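You operate a simulated robot arm through the tools that you are given. There is no shell and no other tool. Be economical: measure what you need, move in short steps, check, and stop when the job is done.

The job below is to be done with a simulated robot arm. You get a single attempt, and the scene is never put back.

TASK
Put the brass lid on the brass square flange and set the yellow-handled cover over both at the white mark.
Fine: the lid lies on the short grey shelf and goes on before the belt moves; black switch to back, jog the flange to the mark with the white button, then set the cover; it ends level on both side rails over flange and lid, its middle within 5 cm of the mark's (the flange's within 6 cm), skirt to the aisle; hands off the parts while the belt runs; leave the black lid, the long lever, the black knob and the other covers.

It is judged by the outcome, as a careful person would: the job done as asked, and still so three seconds after it is handed in. It fails if anything else is knocked over, pushed out of place, dropped, spilled or broken. Lids that push on must go on centred and level and be pressed home; caps that screw on are set level and turned clockwise until they are tight.

THE ROBOT
A 6-joint arm with a two-finger parallel gripper on a trunk, on a base that drives. Base frame: it is fixed to the floor where the robot stands at the start and does not move with it; the origin is under the middle of the robot, x ahead of it, y to its left, z up. Units: cm, degrees, N and s.
With the tool pointing down near the work surface it reaches from about 34 to 46 cm from the robot's upright axis, wherever it stands. Its first joint turns from -166.0 to 166.0 degrees. Places, roughly: black knob [30, -60, 90]; black switch [30, -50, 90]; blue-handled cover [-275, 825, 50]; long lever [40, -100, 100]; red-handled cover [-275, 825, 100]; white mark [70, 30, 100]; white-handled cover [-275, 825, 25]; yellow-handled cover [75, -175, 100]. Payload 3.91 kg.
The TCP is the grasp point between the finger pads, 3 cm short of the fingertips. In the tool frame z runs along the fingers and y along their closing line. Largest opening 11 cm; finger width 2, thickness 1; the body of the gripper, 4.8 by 11.2 cm, starts 5.5 cm behind the TCP.
Orientation is that of the tool frame in the base frame, as a unit quaternion [w, x, y, z]. With the fingers straight down and closing along the base's y, the tool's x points along the base's -x, its y along +y and its z along -z.

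THE INTERFACE
- The arm moves only by the tool jog_arm. Its argument "increments" is a list of rows, each a list of 3 entries, a list of its own where there are three numbers: the shift along the tool's x, y, z in cm, then the turn, a rotation vector about the tool's x, y, z in degrees, then the opening, from 0 (shut) to 1 (fully open). In form: [[[x, y, z], [wx, wy, wz], fingers], ...]. A call has 1 to 8 rows; each row shifts and turns the commanded pose from where the row before left it, along the tool's axes as they then stand. Each row takes 0.2 s and may step no farther than 5 cm and 8.6 degrees from the row before; otherwise, or with a gripper value out of range, the whole call is refused. Where a pose cannot be reached the arm comes as near as it can. A force on the tool above 40 N (or 10 N above the force at the start of the call, whichever is more), or a blocked arm, ends the call early, and 0.2 s more pass. Each finger travels about 4.5 cm/s and halts on what it meets, pressing with about 33 N; the grip force reading is that of the motor and also rises with nothing between the fingers. The clock runs only during rows and for 0.2 s after the last one: add rows that do not move to give the fingers time. The reply holds the time, the measured pose of the TCP, the force on the tool along the base axes, the opening and the grip force, in the units named above and with some noise, with the torque about the TCP (base axes, N m) and any sound that the robot's microphone picked up.
- Cameras (640 x 400 px; columns grow to the right, rows downward): "scene" is now at [-0.19, 10.52, 158.76]; the picture's right is [-0.36, -0.93, 0.00], its down [-0.67, 0.26, -0.70] and it looks along [0.65, -0.25, -0.72] (base axes); focal length 274 px, centre (320, 200). "wrist" rides on the gripper at [7.7, 0.7, -11.4] in the tool frame; the picture's right is [-0.09, 1.00, 0.00], its down [-0.80, -0.07, -0.59] and it looks along [-0.59, -0.05, 0.80] (tool axes); focal length 270 px, centre (320, 200). There is no depth. A picture from a camera that has moved, and an enlarged one, comes with that camera's place and axes in the base frame and with its lens.
- grab_frame(camera): a new picture of that camera. It takes no simulated time.
- lift_body(by): slides the trunk up (or, below 0, down) by that many cm; the arm and the scene camera ride with it, the base frame stays. It gives what a move gives, with no picture.
- steer(legs): drives the robot by 1 to 6 legs, each [ahead, turn to the left] in cm and degrees, along the robot's own axes; the way and the turn of a leg run together, so that a leg with both is an arc; at most 150 cm and 180 degrees a leg. The arm and the cameras ride along, it lands a little off, and it stops where it bumps. It gives what a move gives.
- pan_tilt(pan, tilt): turns the head with the scene camera to pan (to the left, within 155 degrees either way) and tilt (down, from -29 to 69), counted from straight ahead of the robot. It gives what a move gives.
- enlarge(camera, box): a new picture of the part [left, top, right, bottom] of that camera's present view, enlarged. It takes no simulated time.
- hand_in(): hands the job in; it is judged then, once.

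Work in short steps. Places have to be worked out from the pictures, the camera data and where the tool is seen: move nearer, look again, correct. Check each grasp and each placing, and mend what went wrong. You have 120 turns and 98 pictures in all, those below and enlarged ones among them. Open the gripper and draw the arm clear of the work before you hand the job in, unless the task says otherwise; then end with one line.

The tools are called after "Call:" by a JSON object that holds its "name" and its "arguments". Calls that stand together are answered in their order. jog_arm: Moves the arm, as the interface text tells. Its arguments: {"type":"object","properties":{"increments":{"type":"array","items":{"type":"array"}}},"required":["increments"]} The other tools are called the same way: lift_body (by) slides the trunk up or down; steer (legs) drives the base; pan_tilt (pan, tilt) turns the head that bears the scene camera; grab_frame (camera) takes a picture; enlarge (camera, box) takes an enlarged picture of a part of a camera's view; hand_in () hands the job in.

At the start:

```text
time_s: 0.0
tool_pos: [35.31, -26.23, 133.93]
tool_rot: [-0.001, -0.003, 1.0, 0.0]
contact_force: [0.1, 0.8, 0.5]
torque: [-0.03, -0.01, 0.03]
grip_width: 11.02
gripper_force: 0.1
trunk travel left (down, up): [-55.0, 6.0]
robot x, y, heading: [-0.25, -1.72, -0.2]
head pan, tilt: [-21.3, 45.7]
```

scene: 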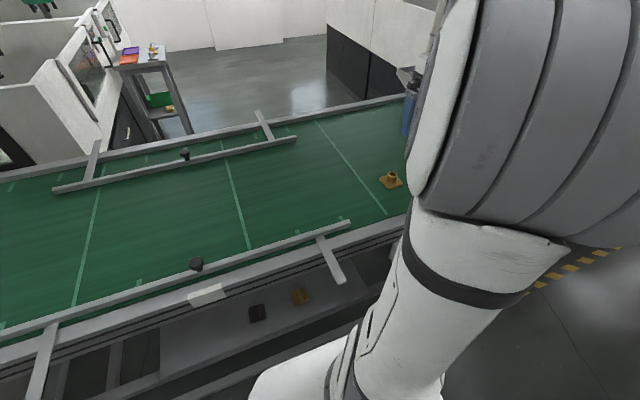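
wrist: 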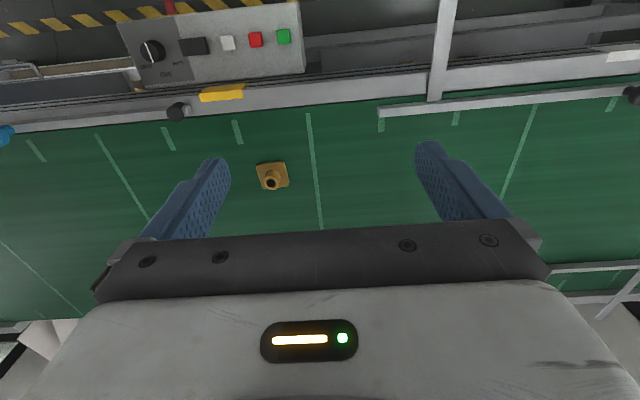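

I'll look around: first a view to the right, where the controls, flange and cover are.

Call:
{"name": "pan_tilt", "arguments": {"pan": -60, "tilt": 35}}

Call:
{"name": "grab_frame", "arguments": {"camera": "scene"}}

Call:
{"name": "pan_tilt", "arguments": {"pan": 20, "tilt": 45}}

Call:
{"name": "grab_frame", "arguments": {"camera": "scene"}}

Call:
{"name": "enlarge", "arguments": {"camera": "wrist", "box": [100, 0, 340, 150]}}

```text
time_s: 1.1
tool_pos: [35.13, -26.27, 134.05]
tool_rot: [0.001, -0.005, 1.0, 0.0]
contact_force: [0.5, 0.4, 0.6]
torque: [-0.01, -0.02, 0.03]
grip_width: 11.01
gripper_force: 0.0
trunk travel left (down, up): [-55.0, 6.0]
robot x, y, heading: [0.49, -1.62, 0.1]
head pan, tilt: [-60.0, 35.0]
```

```text
95 pictures are left
camera scene: at [-3.31, 5.82, 160.34], right [-0.87, -0.5, 0.0], down [-0.29, 0.5, -0.82], along [0.41, -0.71, -0.57], focal length 274 px, centre (320, 200)
```

scene: 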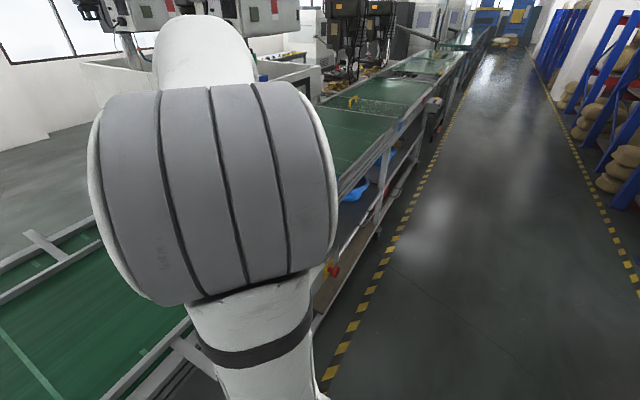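

```text
time_s: 2.6
tool_pos: [35.26, -26.23, 134.02]
tool_rot: [-0.001, -0.004, 1.0, 0.001]
contact_force: [-0.2, -0.1, 0.1]
torque: [0.02, 0.0, -0.02]
grip_width: 10.98
gripper_force: 0.1
trunk travel left (down, up): [-55.0, 6.0]
robot x, y, heading: [0.01, -1.8, -0.2]
head pan, tilt: [20.0, 45.0]
```

```text
94 pictures are left
camera scene: at [-0.06, 16.23, 158.86], right [0.34, -0.94, 0.0], down [-0.66, -0.24, -0.71], along [0.66, 0.24, -0.71], focal length 274 px, centre (320, 200)
```

scene: 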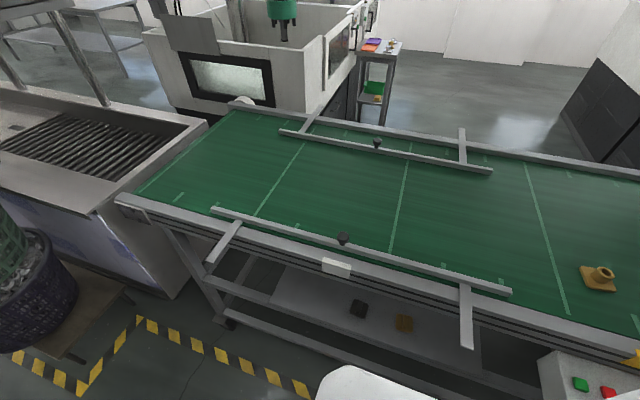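

```text
2.67 times, centred on (220, 75) of wrist
camera zoom: at [27.55, -25.7, 145.39], right [0.08, 1.0, 0.0], down [0.8, -0.07, 0.59], along [0.59, -0.05, -0.8], focal length 721 px, centre (587, 533)
```

zoom: 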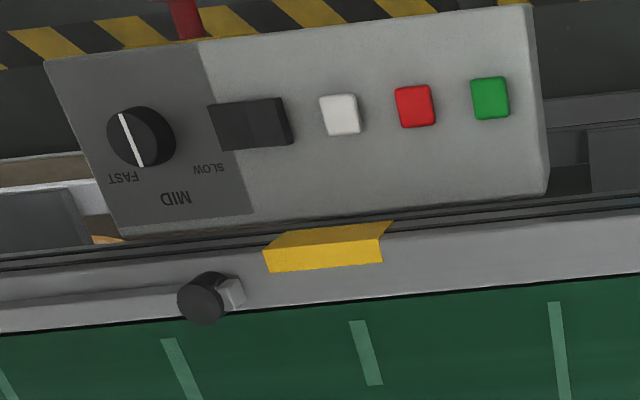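

The belt's top is near z≈97–100 and the flange near (54,-37). I'll drop the trunk a bit for parallax and look at the lid, shelf and mark.

Call:
{"name": "lift_body", "arguments": {"by": -18}}

Call:
{"name": "pan_tilt", "arguments": {"pan": 0, "tilt": 45}}

Call:
{"name": "grab_frame", "arguments": {"camera": "scene"}}

Call:
{"name": "grab_frame", "arguments": {"camera": "wrist"}}

```text
time_s: 4.6
tool_pos: [35.28, -26.25, 116.05]
tool_rot: [0.0, -0.004, 1.0, 0.0]
contact_force: [-0.6, -0.2, 0.1]
torque: [-0.02, -0.02, -0.03]
grip_width: 10.98
gripper_force: 0.1
trunk travel left (down, up): [-37.0, 24.0]
robot x, y, heading: [-0.34, -1.49, -0.4]
head pan, tilt: [20.0, 45.0]
```

```text
time_s: 5.4
tool_pos: [35.15, -26.25, 116.02]
tool_rot: [0.0, -0.004, 1.0, 0.0]
contact_force: [-0.3, 1.1, 0.3]
torque: [0.0, 0.0, 0.0]
grip_width: 10.99
gripper_force: 0.1
trunk travel left (down, up): [-37.0, 24.0]
robot x, y, heading: [-0.05, -1.65, -0.2]
head pan, tilt: [0.0, 45.0]
```

```text
92 pictures are left
camera scene: at [0.42, 13.46, 140.86], right [0.0, -1.0, 0.0], down [-0.71, 0.0, -0.71], along [0.71, 0.0, -0.71], focal length 274 px, centre (320, 200)
```

scene: 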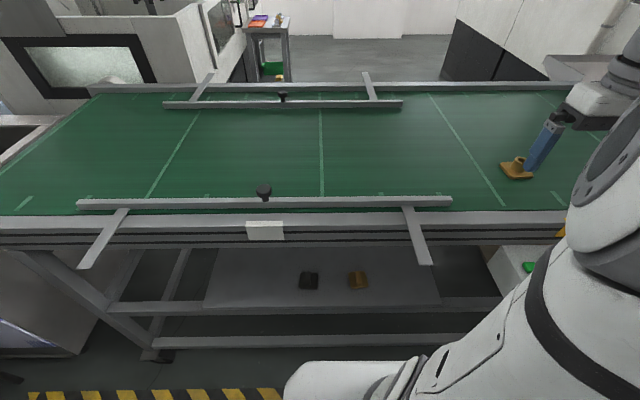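

```text
91 pictures are left
camera wrist: at [27.55, -25.7, 127.39], right [0.08, 1.0, 0.0], down [0.8, -0.07, 0.59], along [0.59, -0.05, -0.8], focal length 270 px, centre (320, 200)
```

wrist: 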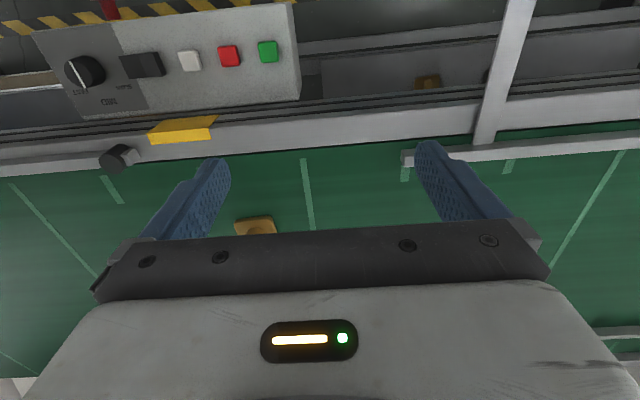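

Estimates: mark ≈(39,25.6,92), rails at x≈42 and 90 (belt z≈94), flange ≈(56,-38), brass lid ≈(47,0.4,54) on the shelf beneath the frame. I'll zoom in on lid, flange, and the cover far right.

Call:
{"name": "enlarge", "arguments": {"camera": "scene", "box": [280, 240, 400, 315]}}

Call:
{"name": "enlarge", "arguments": {"camera": "scene", "box": [460, 120, 588, 200]}}

Call:
{"name": "enlarge", "arguments": {"camera": "scene", "box": [180, 160, 340, 260]}}

```text
5.33 times, centred on (340, 278) of scene
camera zoom: at [0.42, 13.46, 140.86], right [0.0, -1.0, 0.0], down [-0.71, 0.0, -0.71], along [0.71, 0.0, -0.71], focal length 1462 px, centre (213, -213)
```

zoom: 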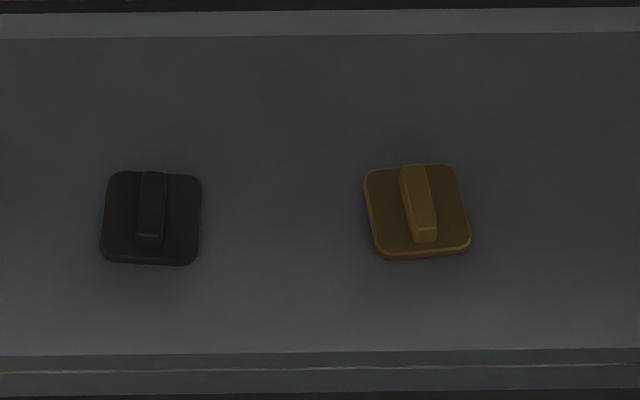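

```text
5.00 times, centred on (524, 160) of scene
camera zoom: at [0.42, 13.46, 140.86], right [0.0, -1.0, 0.0], down [-0.71, 0.0, -0.71], along [0.71, 0.0, -0.71], focal length 1370 px, centre (-700, 400)
```

zoom: 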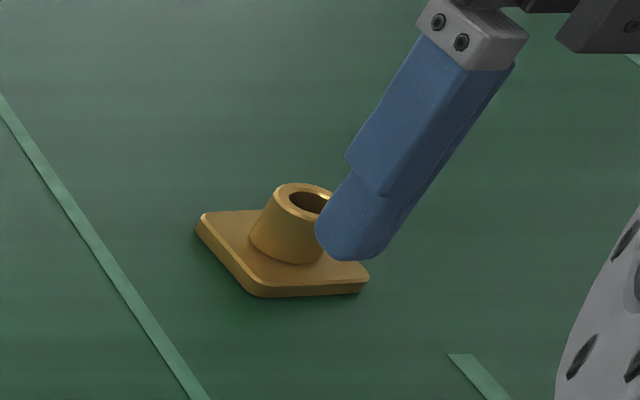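

```text
4.00 times, centred on (260, 210) of scene
camera zoom: at [0.42, 13.46, 140.86], right [0.0, -1.0, 0.0], down [-0.71, 0.0, -0.71], along [0.71, 0.0, -0.71], focal length 1096 px, centre (560, 160)
```

zoom: 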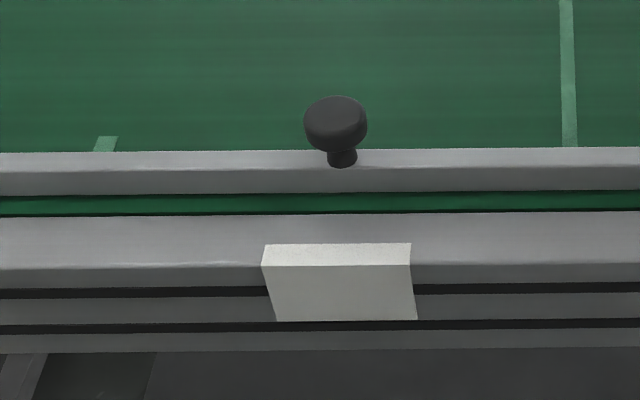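

The lid is a ~7 cm square with a bar handle roughly along x. I'll back off, bring the arm straight ahead and pitch the tool forward so it can reach under the frame.

Call:
{"name": "steer", "arguments": {"legs": [[-14, 0]]}}

Call:
{"name": "jog_arm", "arguments": {"increments": [[[0, 5, 0], [0, 0, 0], 0.6], [[0, 5, 0], [0, 0, 0], 0.6], [[0, 5, 0], [0, 0, 0], 0.6], [[0, 5, 0], [0, 0, 0], 0.6], [[0, 5, 0], [0, 0, 0], 0.6], [[0, 2, 0], [0, -8, 0], 0.6], [[0, 0, 0], [0, -8, 0], 0.6], [[0, 0, 0], [0, -8, 0], 0.6]]}}

```text
time_s: 6.7
tool_pos: [21.35, -26.23, 115.91]
tool_rot: [0.0, -0.004, 1.0, 0.0]
contact_force: [-0.6, -0.7, 0.5]
torque: [-0.03, -0.01, -0.02]
grip_width: 11.0
gripper_force: 0.1
trunk travel left (down, up): [-37.0, 24.0]
robot x, y, heading: [-13.61, -1.53, 0.3]
head pan, tilt: [0.0, 45.0]
```

```text
time_s: 8.5
tool_pos: [21.95, 0.63, 115.04]
tool_rot: [0.192, -0.003, 0.981, -0.001]
contact_force: [1.0, 0.0, 0.7]
torque: [0.01, -0.01, 0.04]
grip_width: 6.61
gripper_force: 0.0
trunk travel left (down, up): [-37.0, 24.0]
robot x, y, heading: [-13.33, -1.69, 0.1]
head pan, tilt: [0.0, 45.0]
```

Continue pitching to about 55° and check the view.

Call:
{"name": "jog_arm", "arguments": {"increments": [[[0, 0, 0], [0, -8, 0], 0.6], [[0, 0, 0], [0, -8, 0], 0.6], [[0, 0, 0], [0, -8, 0], 0.6], [[0, 0, 0], [0, -8, 0], 0.6], [[0, 0, 0], [0, 0, 0], 0.6]]}}

Call:
{"name": "lift_body", "arguments": {"by": -37}}

Call:
{"name": "grab_frame", "arguments": {"camera": "scene"}}

Call:
{"name": "grab_frame", "arguments": {"camera": "wrist"}}

```text
time_s: 9.2
tool_pos: [24.66, 1.03, 110.41]
tool_rot: [0.27, -0.005, 0.963, -0.012]
contact_force: [0.4, -0.1, 0.5]
torque: [0.0, 0.03, 0.01]
grip_width: 6.6
gripper_force: 0.1
trunk travel left (down, up): [-37.0, 24.0]
robot x, y, heading: [-14.4, -1.77, 0.2]
head pan, tilt: [0.0, 45.0]
stopped in row 3: the arm was blocked; the commanded pose is now the measured one
```

```text
time_s: 11.4
tool_pos: [14.93, -0.31, 72.23]
tool_rot: [0.055, -0.015, 0.998, -0.041]
contact_force: [0.1, 0.7, -0.4]
torque: [0.0, 0.05, 0.02]
grip_width: 6.61
gripper_force: 0.1
trunk travel left (down, up): [-15.2, 45.8]
robot x, y, heading: [-13.93, -1.5, 0.2]
head pan, tilt: [0.0, 45.0]
stopped: the arm was blocked; the commanded pose is now the measured one
```

```text
87 pictures are left
camera scene: at [-13.41, 13.46, 119.47], right [0.0, -1.0, 0.0], down [-0.71, 0.0, -0.71], along [0.71, 0.0, -0.71], focal length 274 px, centre (320, 200)
```

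scene: 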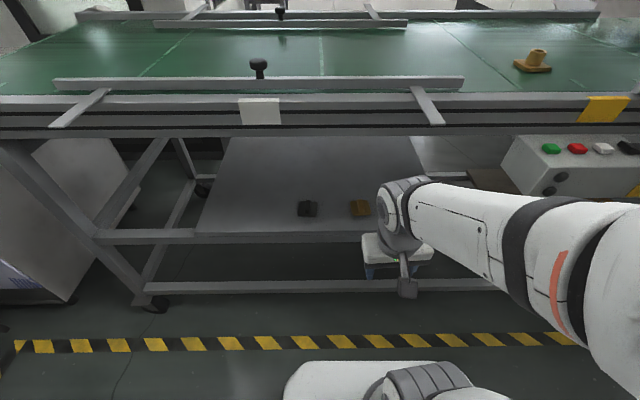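

```text
86 pictures are left
camera wrist: at [6.04, 0.92, 82.69], right [0.06, 1.0, -0.07], down [0.73, 0.01, 0.68], along [0.68, -0.09, -0.73], focal length 270 px, centre (320, 200)
```

wrist: 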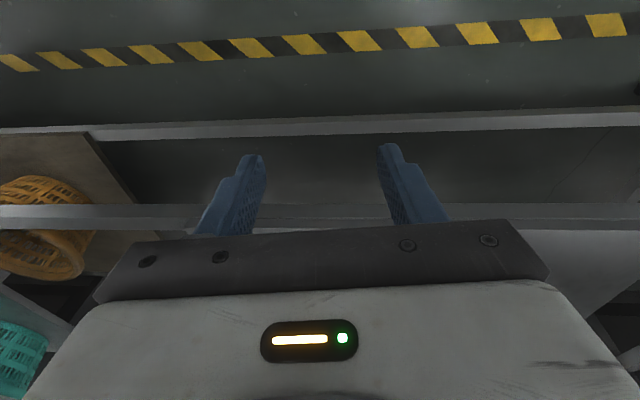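

The arm seems to have folded against a limit close in; it needs more radius before pitching. I'll back up further, extend the arm outward in the clear, and correct its attitude.

Call:
{"name": "steer", "arguments": {"legs": [[-14, 0]]}}

Call:
{"name": "jog_arm", "arguments": {"increments": [[[-4, 0, 0], [0, 0, 0], 0.6], [[-4, 0, 0], [0, 0, 0], 0.6], [[-4, 0, 0], [0, 0, 0], 0.6], [[-4, 0, 0], [0, 0, 0], 0.6]]}}

Call:
{"name": "grab_frame", "arguments": {"camera": "scene"}}

```text
time_s: 12.7
tool_pos: [1.24, -0.17, 72.61]
tool_rot: [0.054, -0.018, 0.998, -0.04]
contact_force: [0.8, -0.2, 0.4]
torque: [-0.02, 0.04, 0.0]
grip_width: 6.58
gripper_force: 0.1
trunk travel left (down, up): [-15.2, 45.8]
robot x, y, heading: [-28.13, -1.51, 0.1]
head pan, tilt: [0.0, 45.0]
```

```text
time_s: 13.7
tool_pos: [17.16, 0.58, 73.97]
tool_rot: [0.053, -0.018, 0.998, -0.04]
contact_force: [-0.2, 0.2, 0.9]
torque: [-0.01, -0.04, 0.01]
grip_width: 6.6
gripper_force: 0.1
trunk travel left (down, up): [-15.2, 45.8]
robot x, y, heading: [-27.76, -1.68, -0.0]
head pan, tilt: [0.0, 45.0]
```

```text
85 pictures are left
camera scene: at [-27.64, 13.47, 119.05], right [0.0, -1.0, 0.0], down [-0.71, 0.0, -0.71], along [0.71, 0.0, -0.71], focal length 274 px, centre (320, 200)
```

scene: 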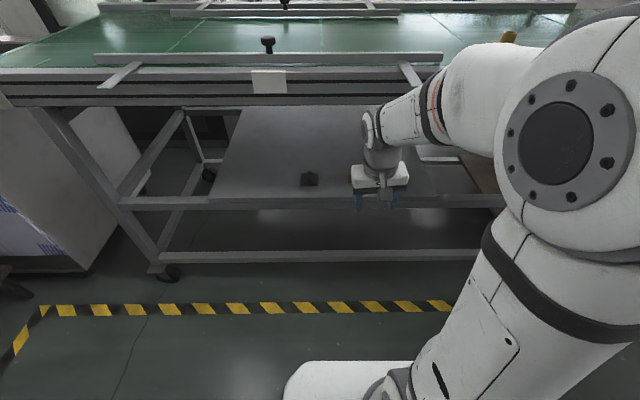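

Now lower the trunk the rest of the way and try pitching here.

Call:
{"name": "lift_body", "arguments": {"by": -15}}

Call:
{"name": "jog_arm", "arguments": {"increments": [[[0, 0, 0], [0, -8, 0], 0.6], [[0, 0, 0], [0, -8, 0], 0.6], [[0, 0, 0], [0, -8, 0], 0.6], [[0, 0, 0], [0, -8, 0], 0.6]]}}

Call:
{"name": "grab_frame", "arguments": {"camera": "scene"}}

Call:
{"name": "grab_frame", "arguments": {"camera": "wrist"}}

```text
time_s: 15.5
tool_pos: [17.1, 0.47, 59.07]
tool_rot: [0.053, -0.017, 0.998, -0.039]
contact_force: [0.4, -0.8, -0.6]
torque: [-0.01, 0.05, 0.02]
grip_width: 6.61
gripper_force: 0.1
trunk travel left (down, up): [-0.2, 60.8]
robot x, y, heading: [-28.47, -1.79, 0.1]
head pan, tilt: [0.0, 45.0]
```

```text
time_s: 16.5
tool_pos: [17.01, 0.67, 58.95]
tool_rot: [0.327, -0.028, 0.944, -0.033]
contact_force: [-1.0, 0.0, 0.5]
torque: [-0.02, -0.03, -0.03]
grip_width: 6.61
gripper_force: 0.2
trunk travel left (down, up): [-0.2, 60.8]
robot x, y, heading: [-27.95, -1.59, 0.1]
head pan, tilt: [0.0, 45.0]
```

```text
84 pictures are left
camera scene: at [-27.59, 13.48, 104.07], right [0.0, -1.0, 0.0], down [-0.71, 0.0, -0.71], along [0.71, 0.0, -0.71], focal length 274 px, centre (320, 200)
```

scene: 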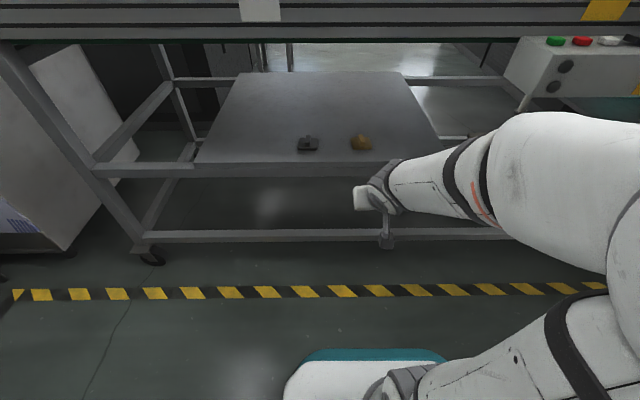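

```text
83 pictures are left
camera wrist: at [3.98, 1.13, 63.16], right [0.04, 1.0, -0.03], down [0.26, 0.02, 0.96], along [0.96, -0.04, -0.26], focal length 270 px, centre (320, 200)
```

wrist: 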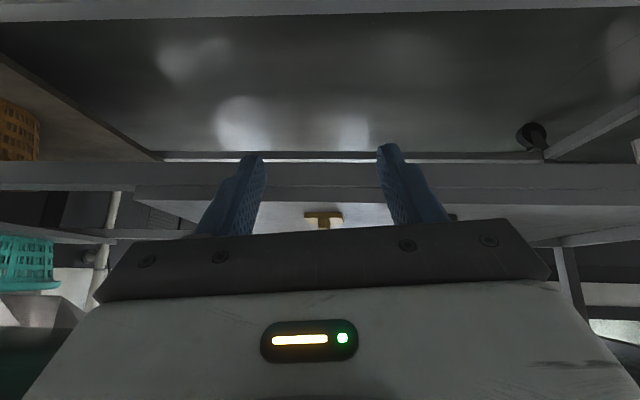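

Pitch works here (38°). Lid appears at ≈(48.5,-0.2), plate z≈53.5, handle top ≈56. I fix the roll/yaw to match the lid and drive nearer, then look.

Call:
{"name": "jog_arm", "arguments": {"increments": [[[-0.6, 0, -0.8], [-5, 0, 1.1], 0.6], [[-0.6, 0, -0.8], [0, 0, 0], 0.6]]}}

Call:
{"name": "steer", "arguments": {"legs": [[20, 0]]}}

Call:
{"name": "grab_frame", "arguments": {"camera": "scene"}}

Call:
{"name": "grab_frame", "arguments": {"camera": "wrist"}}

```text
time_s: 17.1
tool_pos: [17.17, 0.59, 61.05]
tool_rot: [0.325, -0.034, 0.945, 0.011]
contact_force: [-0.1, -0.3, -0.3]
torque: [0.0, 0.0, 0.02]
grip_width: 6.58
gripper_force: 0.1
trunk travel left (down, up): [-0.2, 60.8]
robot x, y, heading: [-28.04, -1.56, 0.1]
head pan, tilt: [0.0, 45.0]
```

```text
time_s: 18.7
tool_pos: [37.13, 0.51, 61.02]
tool_rot: [0.324, -0.032, 0.946, 0.01]
contact_force: [-0.1, 0.5, -0.1]
torque: [0.01, 0.01, -0.03]
grip_width: 6.61
gripper_force: 0.2
trunk travel left (down, up): [-0.2, 60.8]
robot x, y, heading: [-7.93, -1.55, 0.4]
head pan, tilt: [0.0, 45.0]
```

```text
82 pictures are left
camera scene: at [-7.53, 13.49, 104.07], right [0.0, -1.0, 0.0], down [-0.71, 0.0, -0.71], along [0.71, 0.0, -0.71], focal length 274 px, centre (320, 200)
```

scene: 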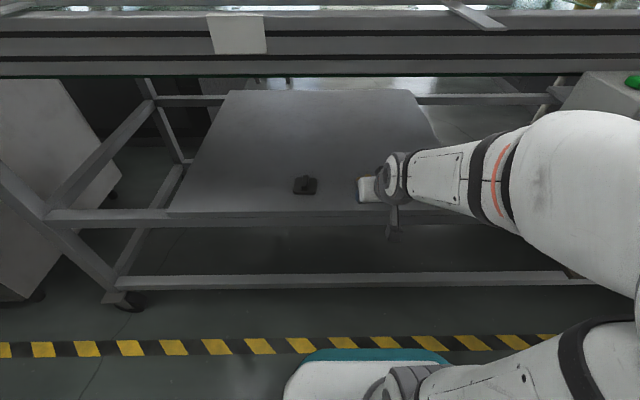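

```text
81 pictures are left
camera wrist: at [24.02, 0.21, 65.31], right [0.0, 1.0, 0.05], down [0.27, -0.05, 0.96], along [0.96, 0.01, -0.27], focal length 270 px, centre (320, 200)
```

wrist: 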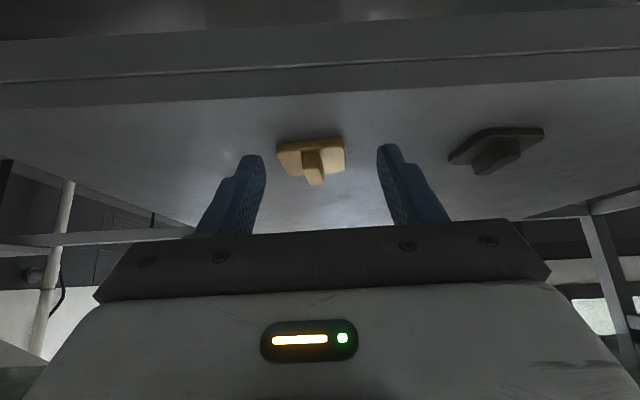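

Lid is between the fingers' lines; zoom for the precise handle geometry.

Call:
{"name": "enlarge", "arguments": {"camera": "wrist", "box": [240, 110, 400, 210]}}

```text
4.00 times, centred on (320, 160) of wrist
camera zoom: at [24.02, 0.21, 65.31], right [0.0, 1.0, 0.05], down [0.27, -0.05, 0.96], along [0.96, 0.01, -0.27], focal length 1081 px, centre (320, 360)
```

zoom: 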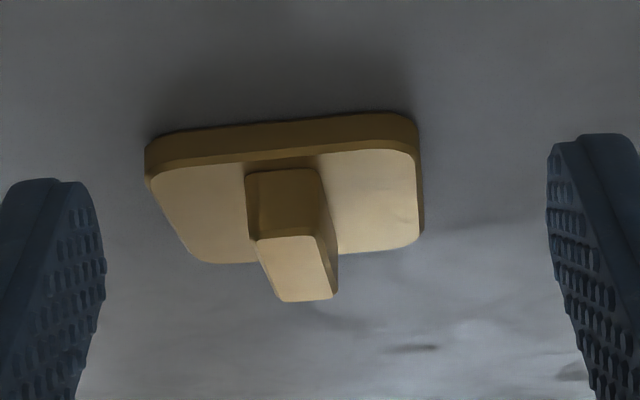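

Handle: x 46–50.3, y≈0.1, top z≈56.4, plate top ≈55. A steeper tool will grip better, so I bring pitch to ~20° and lower slightly before entering.

Call:
{"name": "jog_arm", "arguments": {"increments": [[[0, 0, 0], [0, 6, 0], 0.45], [[0, 0, 0], [0, 6, 0], 0.45], [[0, 0, 0], [0, 6, 0], 0.45], [[0, 0, 0], [0, 0, 2], 0.45]]}}

Call:
{"name": "grab_frame", "arguments": {"camera": "scene"}}

```text
time_s: 19.7
tool_pos: [37.05, 0.63, 61.13]
tool_rot: [0.172, -0.017, 0.985, 0.008]
contact_force: [0.3, -0.8, 0.5]
torque: [-0.04, -0.01, 0.01]
grip_width: 4.95
gripper_force: 0.0
trunk travel left (down, up): [-0.2, 60.8]
robot x, y, heading: [-8.11, -1.35, -0.0]
head pan, tilt: [0.0, 45.0]
```

```text
79 pictures are left
camera scene: at [-7.54, 13.49, 104.07], right [0.0, -1.0, 0.0], down [-0.71, 0.0, -0.71], along [0.71, 0.0, -0.71], focal length 274 px, centre (320, 200)
```

scene: 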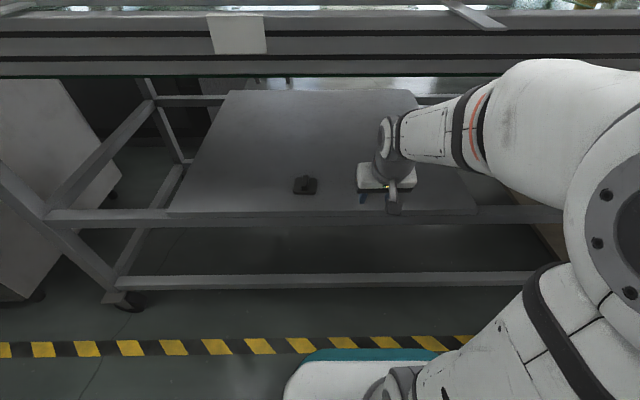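

Wrist top is ~84 with the frame bottom at ~87, so I lower to z≈59 and extend the arm (rather than drive) toward the lid.

Call:
{"name": "jog_arm", "arguments": {"increments": [[[0.85, -0.2, 2.1], [0, 0, 0], 0.45], [[-1.9, -0.1, 0.7], [0, 0, 0], 0.45], [[-1.9, -0.1, 0.7], [0, 0, 0], 0.45], [[-1.9, -0.1, 0.7], [0, 0, 0], 0.45]]}}

Call:
{"name": "grab_frame", "arguments": {"camera": "scene"}}

Call:
{"name": "grab_frame", "arguments": {"camera": "wrist"}}

```text
time_s: 20.7
tool_pos: [43.16, 0.27, 58.56]
tool_rot: [0.173, -0.017, 0.985, 0.009]
contact_force: [-0.4, 0.1, 0.5]
torque: [-0.03, -0.03, -0.01]
grip_width: 4.98
gripper_force: 0.0
trunk travel left (down, up): [-0.2, 60.8]
robot x, y, heading: [-7.63, -1.2, 0.1]
head pan, tilt: [0.0, 45.0]
```

```text
78 pictures are left
camera scene: at [-7.55, 13.49, 104.07], right [0.0, -1.0, 0.0], down [-0.71, 0.0, -0.71], along [0.71, 0.0, -0.71], focal length 274 px, centre (320, 200)
```

scene: 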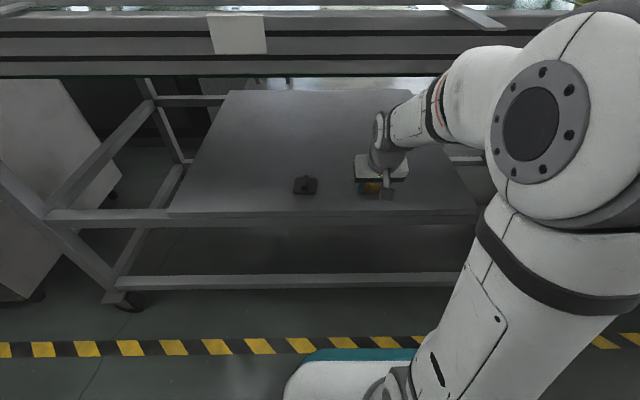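

```text
77 pictures are left
camera wrist: at [32.0, 0.38, 66.81], right [0.05, 1.0, 0.04], down [0.55, -0.06, 0.83], along [0.83, -0.02, -0.56], focal length 270 px, centre (320, 200)
```

wrist: 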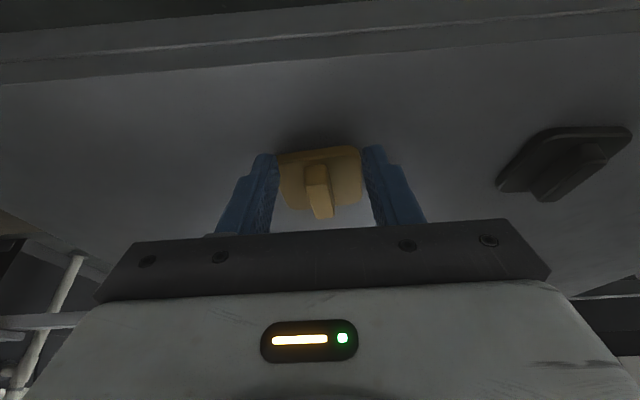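

Lid well centred between the fingers; extend 5 cm more at z≈58.8.

Call:
{"name": "jog_arm", "arguments": {"increments": [[[-1.65, 0, 0.3], [0, 0, 0], 0.45], [[-1.55, 0, 0.57], [0, 0, 0], 0.45], [[-1.55, 0, 0.57], [0, 0, 0], 0.45]]}}

Call:
{"name": "grab_frame", "arguments": {"camera": "wrist"}}

Call:
{"name": "grab_frame", "arguments": {"camera": "scene"}}

```text
time_s: 21.5
tool_pos: [47.98, 0.38, 59.07]
tool_rot: [0.173, -0.017, 0.985, 0.008]
contact_force: [0.5, 0.9, 0.0]
torque: [-0.03, -0.02, 0.02]
grip_width: 4.94
gripper_force: 0.0
trunk travel left (down, up): [-0.2, 60.8]
robot x, y, heading: [-8.13, -1.72, -0.1]
head pan, tilt: [0.0, 45.0]
```

```text
76 pictures are left
camera wrist: at [36.88, 0.5, 67.23], right [0.05, 1.0, 0.04], down [0.55, -0.06, 0.83], along [0.83, -0.02, -0.55], focal length 270 px, centre (320, 200)
```

wrist: 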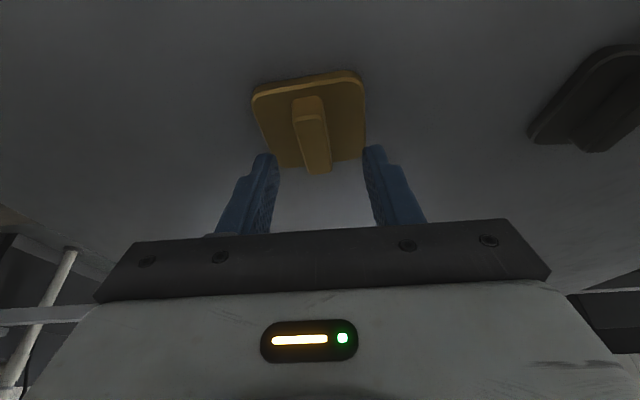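

```text
75 pictures are left
camera scene: at [-7.54, 13.49, 104.07], right [0.0, -1.0, 0.0], down [-0.71, 0.0, -0.71], along [0.71, 0.0, -0.71], focal length 274 px, centre (320, 200)
```

scene: 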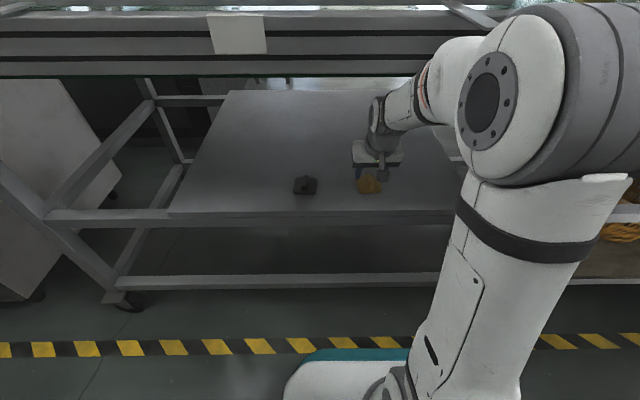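

Lid/handle centre refines to ≈(47.3,0.1); tips are ~1.5 cm too far. I pull back 1.5, ease down gently watching force.

Call:
{"name": "jog_arm", "arguments": {"increments": [[[1.41, -0.25, -0.51], [0, 0, 0], 0.45], [[0.14, 0, 0.38], [0, 0, 0], 0.45], [[0.1, 0, 0.28], [0, 0, 0], 0.45]]}}

Call:
{"name": "grab_frame", "arguments": {"camera": "wrist"}}

```text
time_s: 22.3
tool_pos: [46.61, 0.06, 58.32]
tool_rot: [0.173, -0.016, 0.985, 0.007]
contact_force: [0.2, -0.2, -0.6]
torque: [-0.02, -0.01, -0.01]
grip_width: 4.95
gripper_force: 0.0
trunk travel left (down, up): [-0.2, 60.8]
robot x, y, heading: [-8.11, -1.58, -0.1]
head pan, tilt: [0.0, 45.0]
```

```text
74 pictures are left
camera wrist: at [35.4, 0.22, 66.43], right [0.05, 1.0, 0.04], down [0.55, -0.06, 0.83], along [0.83, -0.02, -0.56], focal length 270 px, centre (320, 200)
```

wrist: 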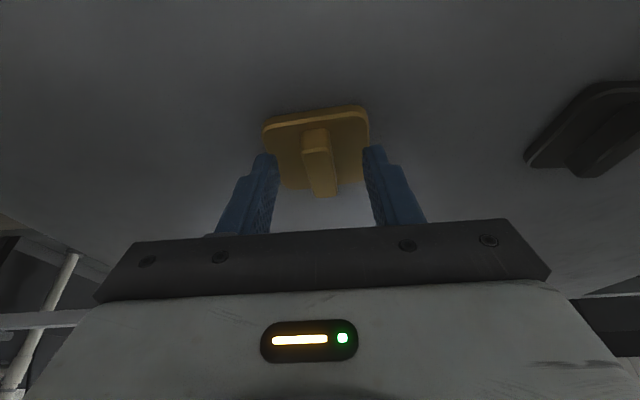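

Tips now straddle the handle. Ease down in small steps until light touch.

Call:
{"name": "jog_arm", "arguments": {"increments": [[[0.07, 0, 0.2], [0, 0, 0], 0.45], [[0.07, 0, 0.2], [0, 0, 0], 0.45], [[0, 0, 0], [0, 0, 0], 0.45]]}}

```text
time_s: 23.1
tool_pos: [46.59, 0.2, 58.07]
tool_rot: [0.175, -0.016, 0.984, 0.007]
contact_force: [-2.5, -1.8, 13.7]
torque: [-0.44, 0.05, -0.13]
grip_width: 5.01
gripper_force: 0.2
trunk travel left (down, up): [-0.2, 60.8]
robot x, y, heading: [-7.82, -1.62, -0.1]
head pan, tilt: [0.0, 45.0]
```

Touched the plate (13.7 N up). Back off 0.3 cm and close.

Call:
{"name": "jog_arm", "arguments": {"increments": [[[-0.1, 0, -0.3], [0, 0, 0], 0.45], [[0, 0, 0], [0, 0, 0], 0.1], [[0, 0, 0], [0, 0, 0], 0.05], [[0, 0, 0], [0, 0, 0], 0.05], [[0, 0, 0], [0, 0, 0], 0.05]]}}

Call:
{"name": "grab_frame", "arguments": {"camera": "wrist"}}

```text
time_s: 24.3
tool_pos: [46.59, 0.03, 58.06]
tool_rot: [0.172, -0.016, 0.985, 0.007]
contact_force: [0.5, 0.6, 0.8]
torque: [0.01, 0.06, 0.02]
grip_width: 1.63
gripper_force: 32.9
trunk travel left (down, up): [-0.2, 60.8]
robot x, y, heading: [-7.71, -1.9, -0.1]
head pan, tilt: [0.0, 45.0]
```

```text
73 pictures are left
camera wrist: at [35.46, 0.2, 66.23], right [0.05, 1.0, 0.04], down [0.55, -0.06, 0.83], along [0.83, -0.02, -0.56], focal length 270 px, centre (320, 200)
```

wrist: 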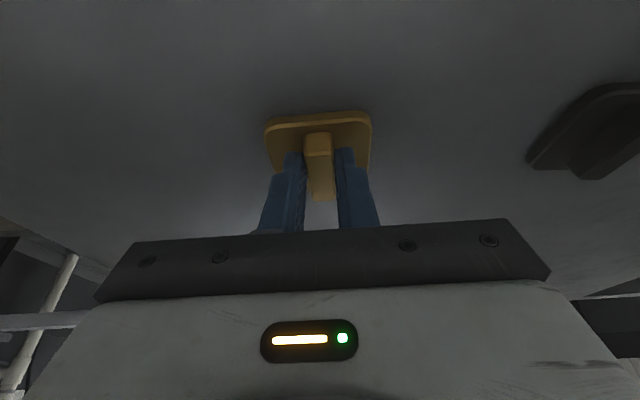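

Grip at 1.63 cm. Lift 2.2 cm and look.

Call:
{"name": "jog_arm", "arguments": {"increments": [[[-0.38, 0, -1.03], [0, 0, 0], 0.05], [[-0.38, 0, -1.03], [0, 0, 0], 0.05], [[0, 0, 0], [0, 0, 0], 0.05]]}}

Call:
{"name": "grab_frame", "arguments": {"camera": "wrist"}}

```text
time_s: 25.1
tool_pos: [46.57, 0.15, 60.36]
tool_rot: [0.173, -0.017, 0.985, 0.009]
contact_force: [-0.2, 0.2, 0.4]
torque: [0.01, -0.01, -0.01]
grip_width: 0.55
gripper_force: 0.1
trunk travel left (down, up): [-0.2, 60.8]
robot x, y, heading: [-7.89, -1.78, 0.2]
head pan, tilt: [0.0, 45.0]
```

```text
72 pictures are left
camera wrist: at [35.42, 0.26, 68.53], right [0.05, 1.0, 0.04], down [0.55, -0.06, 0.83], along [0.83, -0.02, -0.56], focal length 270 px, centre (320, 200)
```

wrist: 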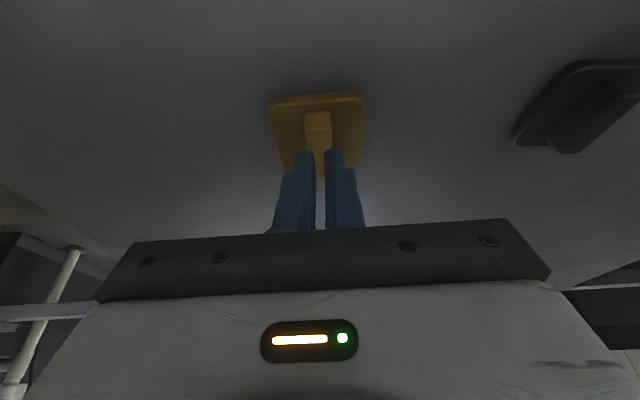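

It slipped: overlap was too shallow at this tilt. I'll open, go nearly vertical (~7°) and take a deeper hold right at the plate.

Call:
{"name": "jog_arm", "arguments": {"increments": [[[0.2, 0, 0.6], [0, 0, 0], 0.45], [[0, 0, 0], [0, 0, 0], 0.45], [[0, 0, 0], [0, 4, 0], 0.45], [[0, 0, 0], [0, 4, 0], 0.45], [[0, 0, 0], [0, 4, 0], 0.45], [[0, 0, 0], [0, 0, 0], 0.45]]}}

Call:
{"name": "grab_frame", "arguments": {"camera": "scene"}}

Call:
{"name": "grab_frame", "arguments": {"camera": "wrist"}}

```text
time_s: 26.5
tool_pos: [45.82, -0.01, 59.63]
tool_rot: [0.066, -0.017, 0.998, 0.006]
contact_force: [0.2, -0.3, 0.9]
torque: [-0.02, -0.02, 0.02]
grip_width: 4.97
gripper_force: 0.0
trunk travel left (down, up): [-0.2, 60.8]
robot x, y, heading: [-8.0, -1.33, -0.1]
head pan, tilt: [0.0, 45.0]
```

```text
71 pictures are left
camera scene: at [-8.12, 13.47, 103.97], right [0.0, -1.0, 0.0], down [-0.7, 0.0, -0.71], along [0.71, 0.0, -0.7], focal length 274 px, centre (320, 200)
```

scene: 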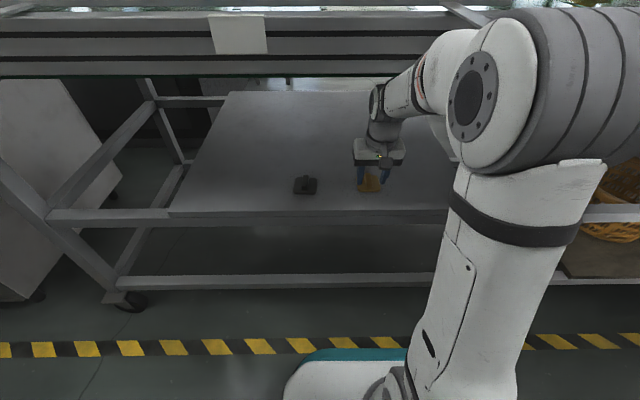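

```text
70 pictures are left
camera wrist: at [36.73, 0.22, 69.82], right [0.05, 1.0, 0.02], down [0.72, -0.05, 0.69], along [0.69, -0.02, -0.72], focal length 270 px, centre (320, 200)
```

wrist: 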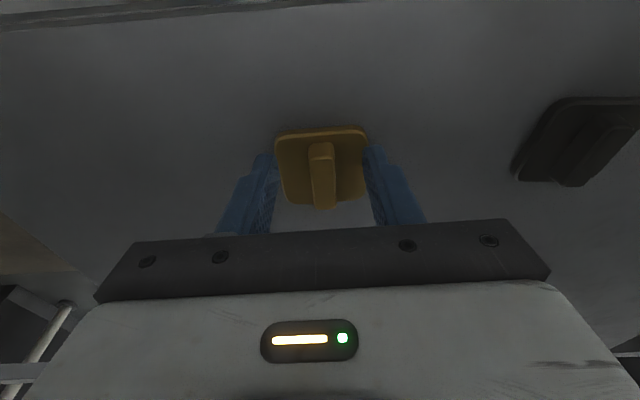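

The base got nudged back 0.6 cm: the forearm likely leaned on the rail bracket at y≈-6.5. I'll withdraw and come in from the left at an angle so the forearm clears it.

Call:
{"name": "jog_arm", "arguments": {"increments": [[[0, 0, -0.6], [0, 0, 0], 0.45], [[0, 0, 0], [0, 0, 0], 0.45]]}}

Call:
{"name": "steer", "arguments": {"legs": [[-28, 0]]}}

Call:
{"name": "grab_frame", "arguments": {"camera": "scene"}}

```text
time_s: 27.1
tool_pos: [45.66, -0.01, 59.48]
tool_rot: [0.059, -0.017, 0.998, 0.006]
contact_force: [0.0, -1.3, -0.3]
torque: [-0.02, -0.01, -0.02]
grip_width: 4.93
gripper_force: 0.1
trunk travel left (down, up): [-0.2, 60.8]
robot x, y, heading: [-7.64, -1.26, -0.3]
head pan, tilt: [0.0, 45.0]
```

```text
time_s: 29.1
tool_pos: [18.15, -0.02, 60.42]
tool_rot: [0.068, -0.017, 0.997, 0.006]
contact_force: [-0.5, 0.9, -0.2]
torque: [-0.03, 0.04, 0.0]
grip_width: 4.96
gripper_force: 0.0
trunk travel left (down, up): [-0.2, 60.8]
robot x, y, heading: [-36.47, -1.44, -0.2]
head pan, tilt: [0.0, 45.0]
```

```text
69 pictures are left
camera scene: at [-36.01, 13.5, 104.07], right [0.0, -1.0, 0.0], down [-0.71, 0.0, -0.71], along [0.71, 0.0, -0.71], focal length 274 px, centre (320, 200)
```

scene: 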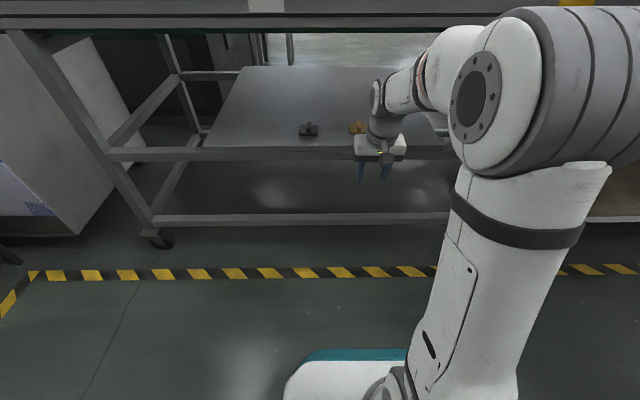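

The obstruction was from above — forearm against the frame's lower edge. Extending the arm farther (robot farther back) flattens the forearm; test that in the open.

Call:
{"name": "jog_arm", "arguments": {"increments": [[[-4, 0, 0.3], [0, 0, 0], 0.45], [[-4, 0, 0.3], [0, 0, 0], 0.45], [[-4, 0, 0.3], [0, 0, 0], 0.45], [[0, 0, 1], [0, 0, 0], 0.45]]}}

Call:
{"name": "grab_frame", "arguments": {"camera": "scene"}}

```text
time_s: 30.1
tool_pos: [30.2, 0.42, 60.01]
tool_rot: [0.069, -0.017, 0.997, 0.006]
contact_force: [-0.9, 0.5, -0.3]
torque: [0.01, -0.01, 0.04]
grip_width: 4.99
gripper_force: 0.0
trunk travel left (down, up): [-0.2, 60.8]
robot x, y, heading: [-36.18, -1.69, 0.1]
head pan, tilt: [0.0, 45.0]
```

```text
68 pictures are left
camera scene: at [-36.01, 13.5, 104.07], right [0.0, -1.0, 0.0], down [-0.71, 0.0, -0.71], along [0.71, 0.0, -0.71], focal length 274 px, centre (320, 200)
```

scene: 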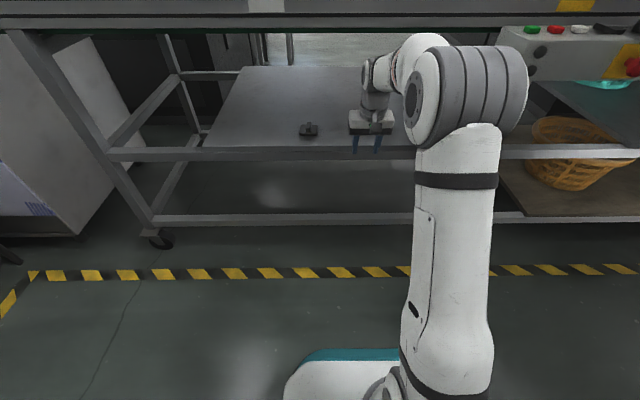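

Flatter already; extend 8 cm more so the forearm runs near level.

Call:
{"name": "jog_arm", "arguments": {"increments": [[[-4, 0, 0.5], [0, 0, 0], 0.45], [[-4, 0, 0.5], [0, 0, 0], 0.45], [[0, 0, 0.3], [0, 0, 0], 0.45]]}}

Call:
{"name": "grab_frame", "arguments": {"camera": "scene"}}

Call:
{"name": "grab_frame", "arguments": {"camera": "wrist"}}

```text
time_s: 30.9
tool_pos: [38.02, 0.57, 59.84]
tool_rot: [0.068, -0.017, 0.998, 0.007]
contact_force: [-0.1, 0.1, -0.7]
torque: [0.04, -0.01, -0.01]
grip_width: 4.95
gripper_force: 0.0
trunk travel left (down, up): [-0.2, 60.8]
robot x, y, heading: [-36.2, -1.77, -0.2]
head pan, tilt: [0.0, 45.0]
```

```text
67 pictures are left
camera scene: at [-36.0, 13.5, 104.07], right [0.0, -1.0, 0.0], down [-0.71, 0.0, -0.71], along [0.71, 0.0, -0.71], focal length 274 px, centre (320, 200)
```

scene: 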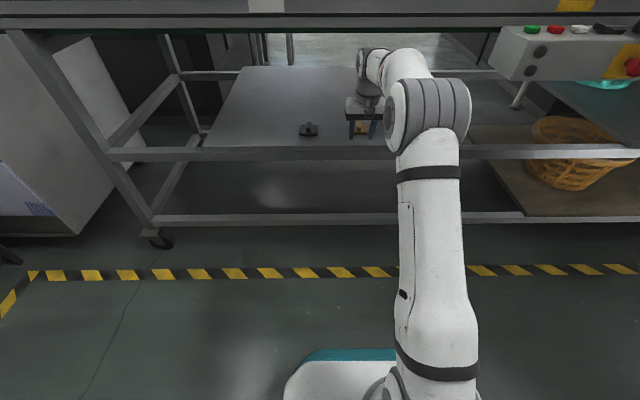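

```text
66 pictures are left
camera wrist: at [28.93, 0.88, 70.06], right [0.05, 1.0, 0.02], down [0.71, -0.05, 0.7], along [0.7, -0.02, -0.72], focal length 270 px, centre (320, 200)
```

wrist: 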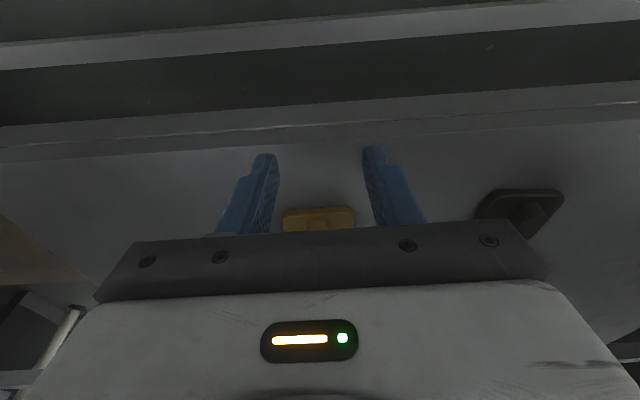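

Arm now reaches 74 cm with a flat forearm. Drive forward 8.5 cm to come over the lid.

Call:
{"name": "steer", "arguments": {"legs": [[8.5, 0]]}}

Call:
{"name": "grab_frame", "arguments": {"camera": "wrist"}}

```text
time_s: 31.9
tool_pos: [46.75, 0.75, 59.78]
tool_rot: [0.069, -0.018, 0.997, 0.006]
contact_force: [0.5, -0.2, 0.2]
torque: [-0.01, -0.01, 0.03]
grip_width: 4.96
gripper_force: 0.0
trunk travel left (down, up): [-0.2, 60.8]
robot x, y, heading: [-28.01, -1.5, -0.3]
head pan, tilt: [0.0, 45.0]
```

```text
65 pictures are left
camera wrist: at [37.48, 0.88, 70.07], right [0.05, 1.0, 0.02], down [0.71, -0.05, 0.7], along [0.7, -0.02, -0.72], focal length 270 px, centre (320, 200)
```

wrist: 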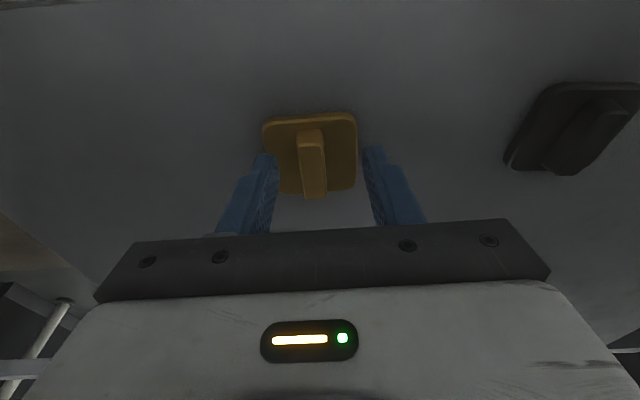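

Handle centre ≈(47.8,0.2). Shift -0.55 y, +0.5 x, and descend, easing the last bit.

Call:
{"name": "jog_arm", "arguments": {"increments": [[[-0.4, -0.55, 0], [0, 0, 0], 0.45], [[0.05, 0, 0.9], [0, 0, 0], 0.45], [[0.05, 0, 0.5], [0, 0, 0], 0.45], [[0, 0, 0.2], [0, 0, 0], 0.45], [[0, 0, 0], [0, 0, 0], 0.45]]}}

```text
time_s: 33.1
tool_pos: [47.29, 0.19, 58.26]
tool_rot: [0.069, -0.017, 0.997, 0.008]
contact_force: [-0.2, -0.9, -0.1]
torque: [-0.02, 0.0, 0.01]
grip_width: 4.95
gripper_force: 0.0
trunk travel left (down, up): [-0.2, 60.8]
robot x, y, heading: [-27.81, -1.55, 0.2]
head pan, tilt: [0.0, 45.0]
```

Continue down in 0.15 steps to touch.

Call:
{"name": "jog_arm", "arguments": {"increments": [[[0, 0, 0.15], [0, 0, 0], 0.45], [[0, 0, 0.15], [0, 0, 0], 0.45], [[0, 0, 0], [0, 0, 0], 0.45]]}}

```text
time_s: 33.9
tool_pos: [47.25, 0.14, 58.03]
tool_rot: [0.07, -0.017, 0.997, 0.006]
contact_force: [2.1, -0.3, 3.7]
torque: [-0.11, 0.0, -0.02]
grip_width: 4.92
gripper_force: 0.0
trunk travel left (down, up): [-0.2, 60.8]
robot x, y, heading: [-28.0, -1.96, -0.1]
head pan, tilt: [0.0, 45.0]
```

Light touch (3.7 N). Raise 0.1 and close.

Call:
{"name": "jog_arm", "arguments": {"increments": [[[0, 0, -0.1], [0, 0, 0], 0.3], [[0, 0, 0], [0, 0, 0], 0.0], [[0, 0, 0], [0, 0, 0], 0.0], [[0, 0, 0], [0, 0, 0], 0.0], [[0, 0, 0], [0, 0, 0], 0.0]]}}

Call:
{"name": "jog_arm", "arguments": {"increments": [[[0, 0, -0.8], [0, 0, 0], 0.0], [[0, 0, -0.7], [0, 0, 0], 0.0], [[0, 0, 0], [0, 0, 0], 0.0]]}}

Call:
{"name": "grab_frame", "arguments": {"camera": "wrist"}}

```text
time_s: 35.1
tool_pos: [47.16, 0.2, 57.98]
tool_rot: [0.069, -0.018, 0.997, 0.006]
contact_force: [0.3, 1.0, 0.3]
torque: [0.0, -0.04, 0.01]
grip_width: 1.64
gripper_force: 32.8
trunk travel left (down, up): [-0.2, 60.8]
robot x, y, heading: [-27.82, -1.54, -0.1]
head pan, tilt: [0.0, 45.0]
```

```text
time_s: 35.9
tool_pos: [46.99, 0.1, 59.5]
tool_rot: [0.069, -0.018, 0.997, 0.007]
contact_force: [0.7, 0.4, -4.2]
torque: [0.0, 0.04, 0.0]
grip_width: 1.63
gripper_force: 33.2
trunk travel left (down, up): [-0.2, 60.8]
robot x, y, heading: [-28.08, -1.42, 0.1]
head pan, tilt: [0.0, 45.0]
```

```text
64 pictures are left
camera wrist: at [37.85, 0.31, 69.76], right [0.05, 1.0, 0.02], down [0.71, -0.05, 0.7], along [0.7, -0.02, -0.72], focal length 270 px, centre (320, 200)
```

wrist: 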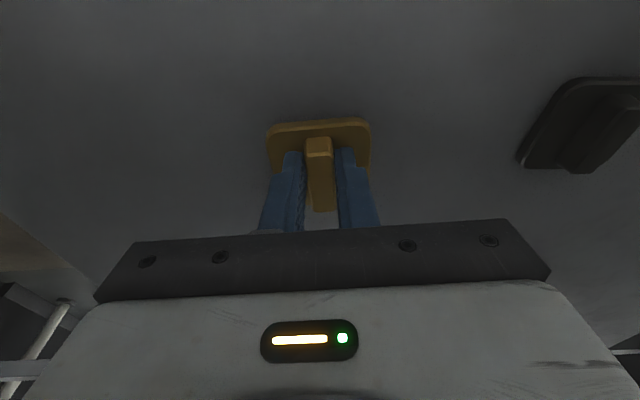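

Lid held (≈4.2 N weight). Raise 1 cm more and back straight out, then raise the trunk.

Call:
{"name": "jog_arm", "arguments": {"increments": [[[0, 0, -0.5], [0, 0, 0], 0.0], [[0, 0, -0.5], [0, 0, 0], 0.0]]}}

Call:
{"name": "steer", "arguments": {"legs": [[-30, 0]]}}

Call:
{"name": "lift_body", "arguments": {"by": 55}}

Call:
{"name": "pan_tilt", "arguments": {"pan": -30, "tilt": 35}}

Call:
{"name": "grab_frame", "arguments": {"camera": "scene"}}

```text
time_s: 36.5
tool_pos: [46.91, 0.1, 60.52]
tool_rot: [0.068, -0.018, 0.997, 0.006]
contact_force: [0.1, -0.2, -3.5]
torque: [0.0, 0.03, -0.01]
grip_width: 1.64
gripper_force: 32.3
trunk travel left (down, up): [-0.2, 60.8]
robot x, y, heading: [-27.82, -1.59, 0.2]
head pan, tilt: [0.0, 45.0]
```

```text
time_s: 38.6
tool_pos: [16.56, 0.13, 60.57]
tool_rot: [0.069, -0.018, 0.997, 0.006]
contact_force: [0.2, 0.0, -3.9]
torque: [0.0, 0.06, -0.02]
grip_width: 1.64
gripper_force: 33.1
trunk travel left (down, up): [-0.2, 60.8]
robot x, y, heading: [-58.51, -1.74, -0.1]
head pan, tilt: [0.0, 45.0]
```

```text
refused: 55 is not a number from -40 to 40
```

```text
time_s: 39.5
tool_pos: [16.68, 0.27, 60.57]
tool_rot: [0.069, -0.018, 0.997, 0.006]
contact_force: [0.2, -0.8, -4.6]
torque: [0.05, 0.02, 0.01]
grip_width: 1.64
gripper_force: 33.0
trunk travel left (down, up): [-0.2, 60.8]
robot x, y, heading: [-57.95, -1.51, -0.0]
head pan, tilt: [-30.0, 35.0]
```

```text
63 pictures are left
camera scene: at [-58.26, 9.09, 105.55], right [-0.5, -0.87, 0.0], down [-0.5, 0.29, -0.82], along [0.71, -0.41, -0.57], focal length 274 px, centre (320, 200)
```

scene: 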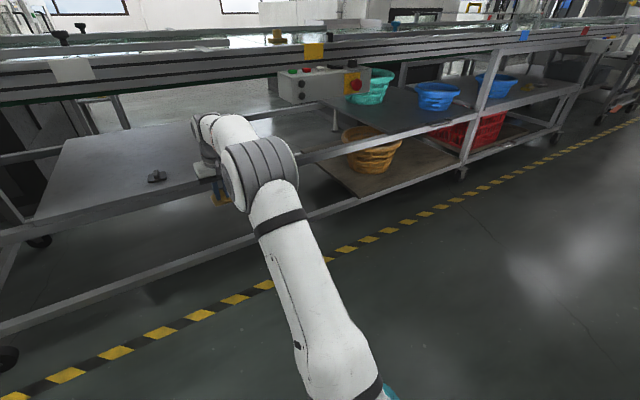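

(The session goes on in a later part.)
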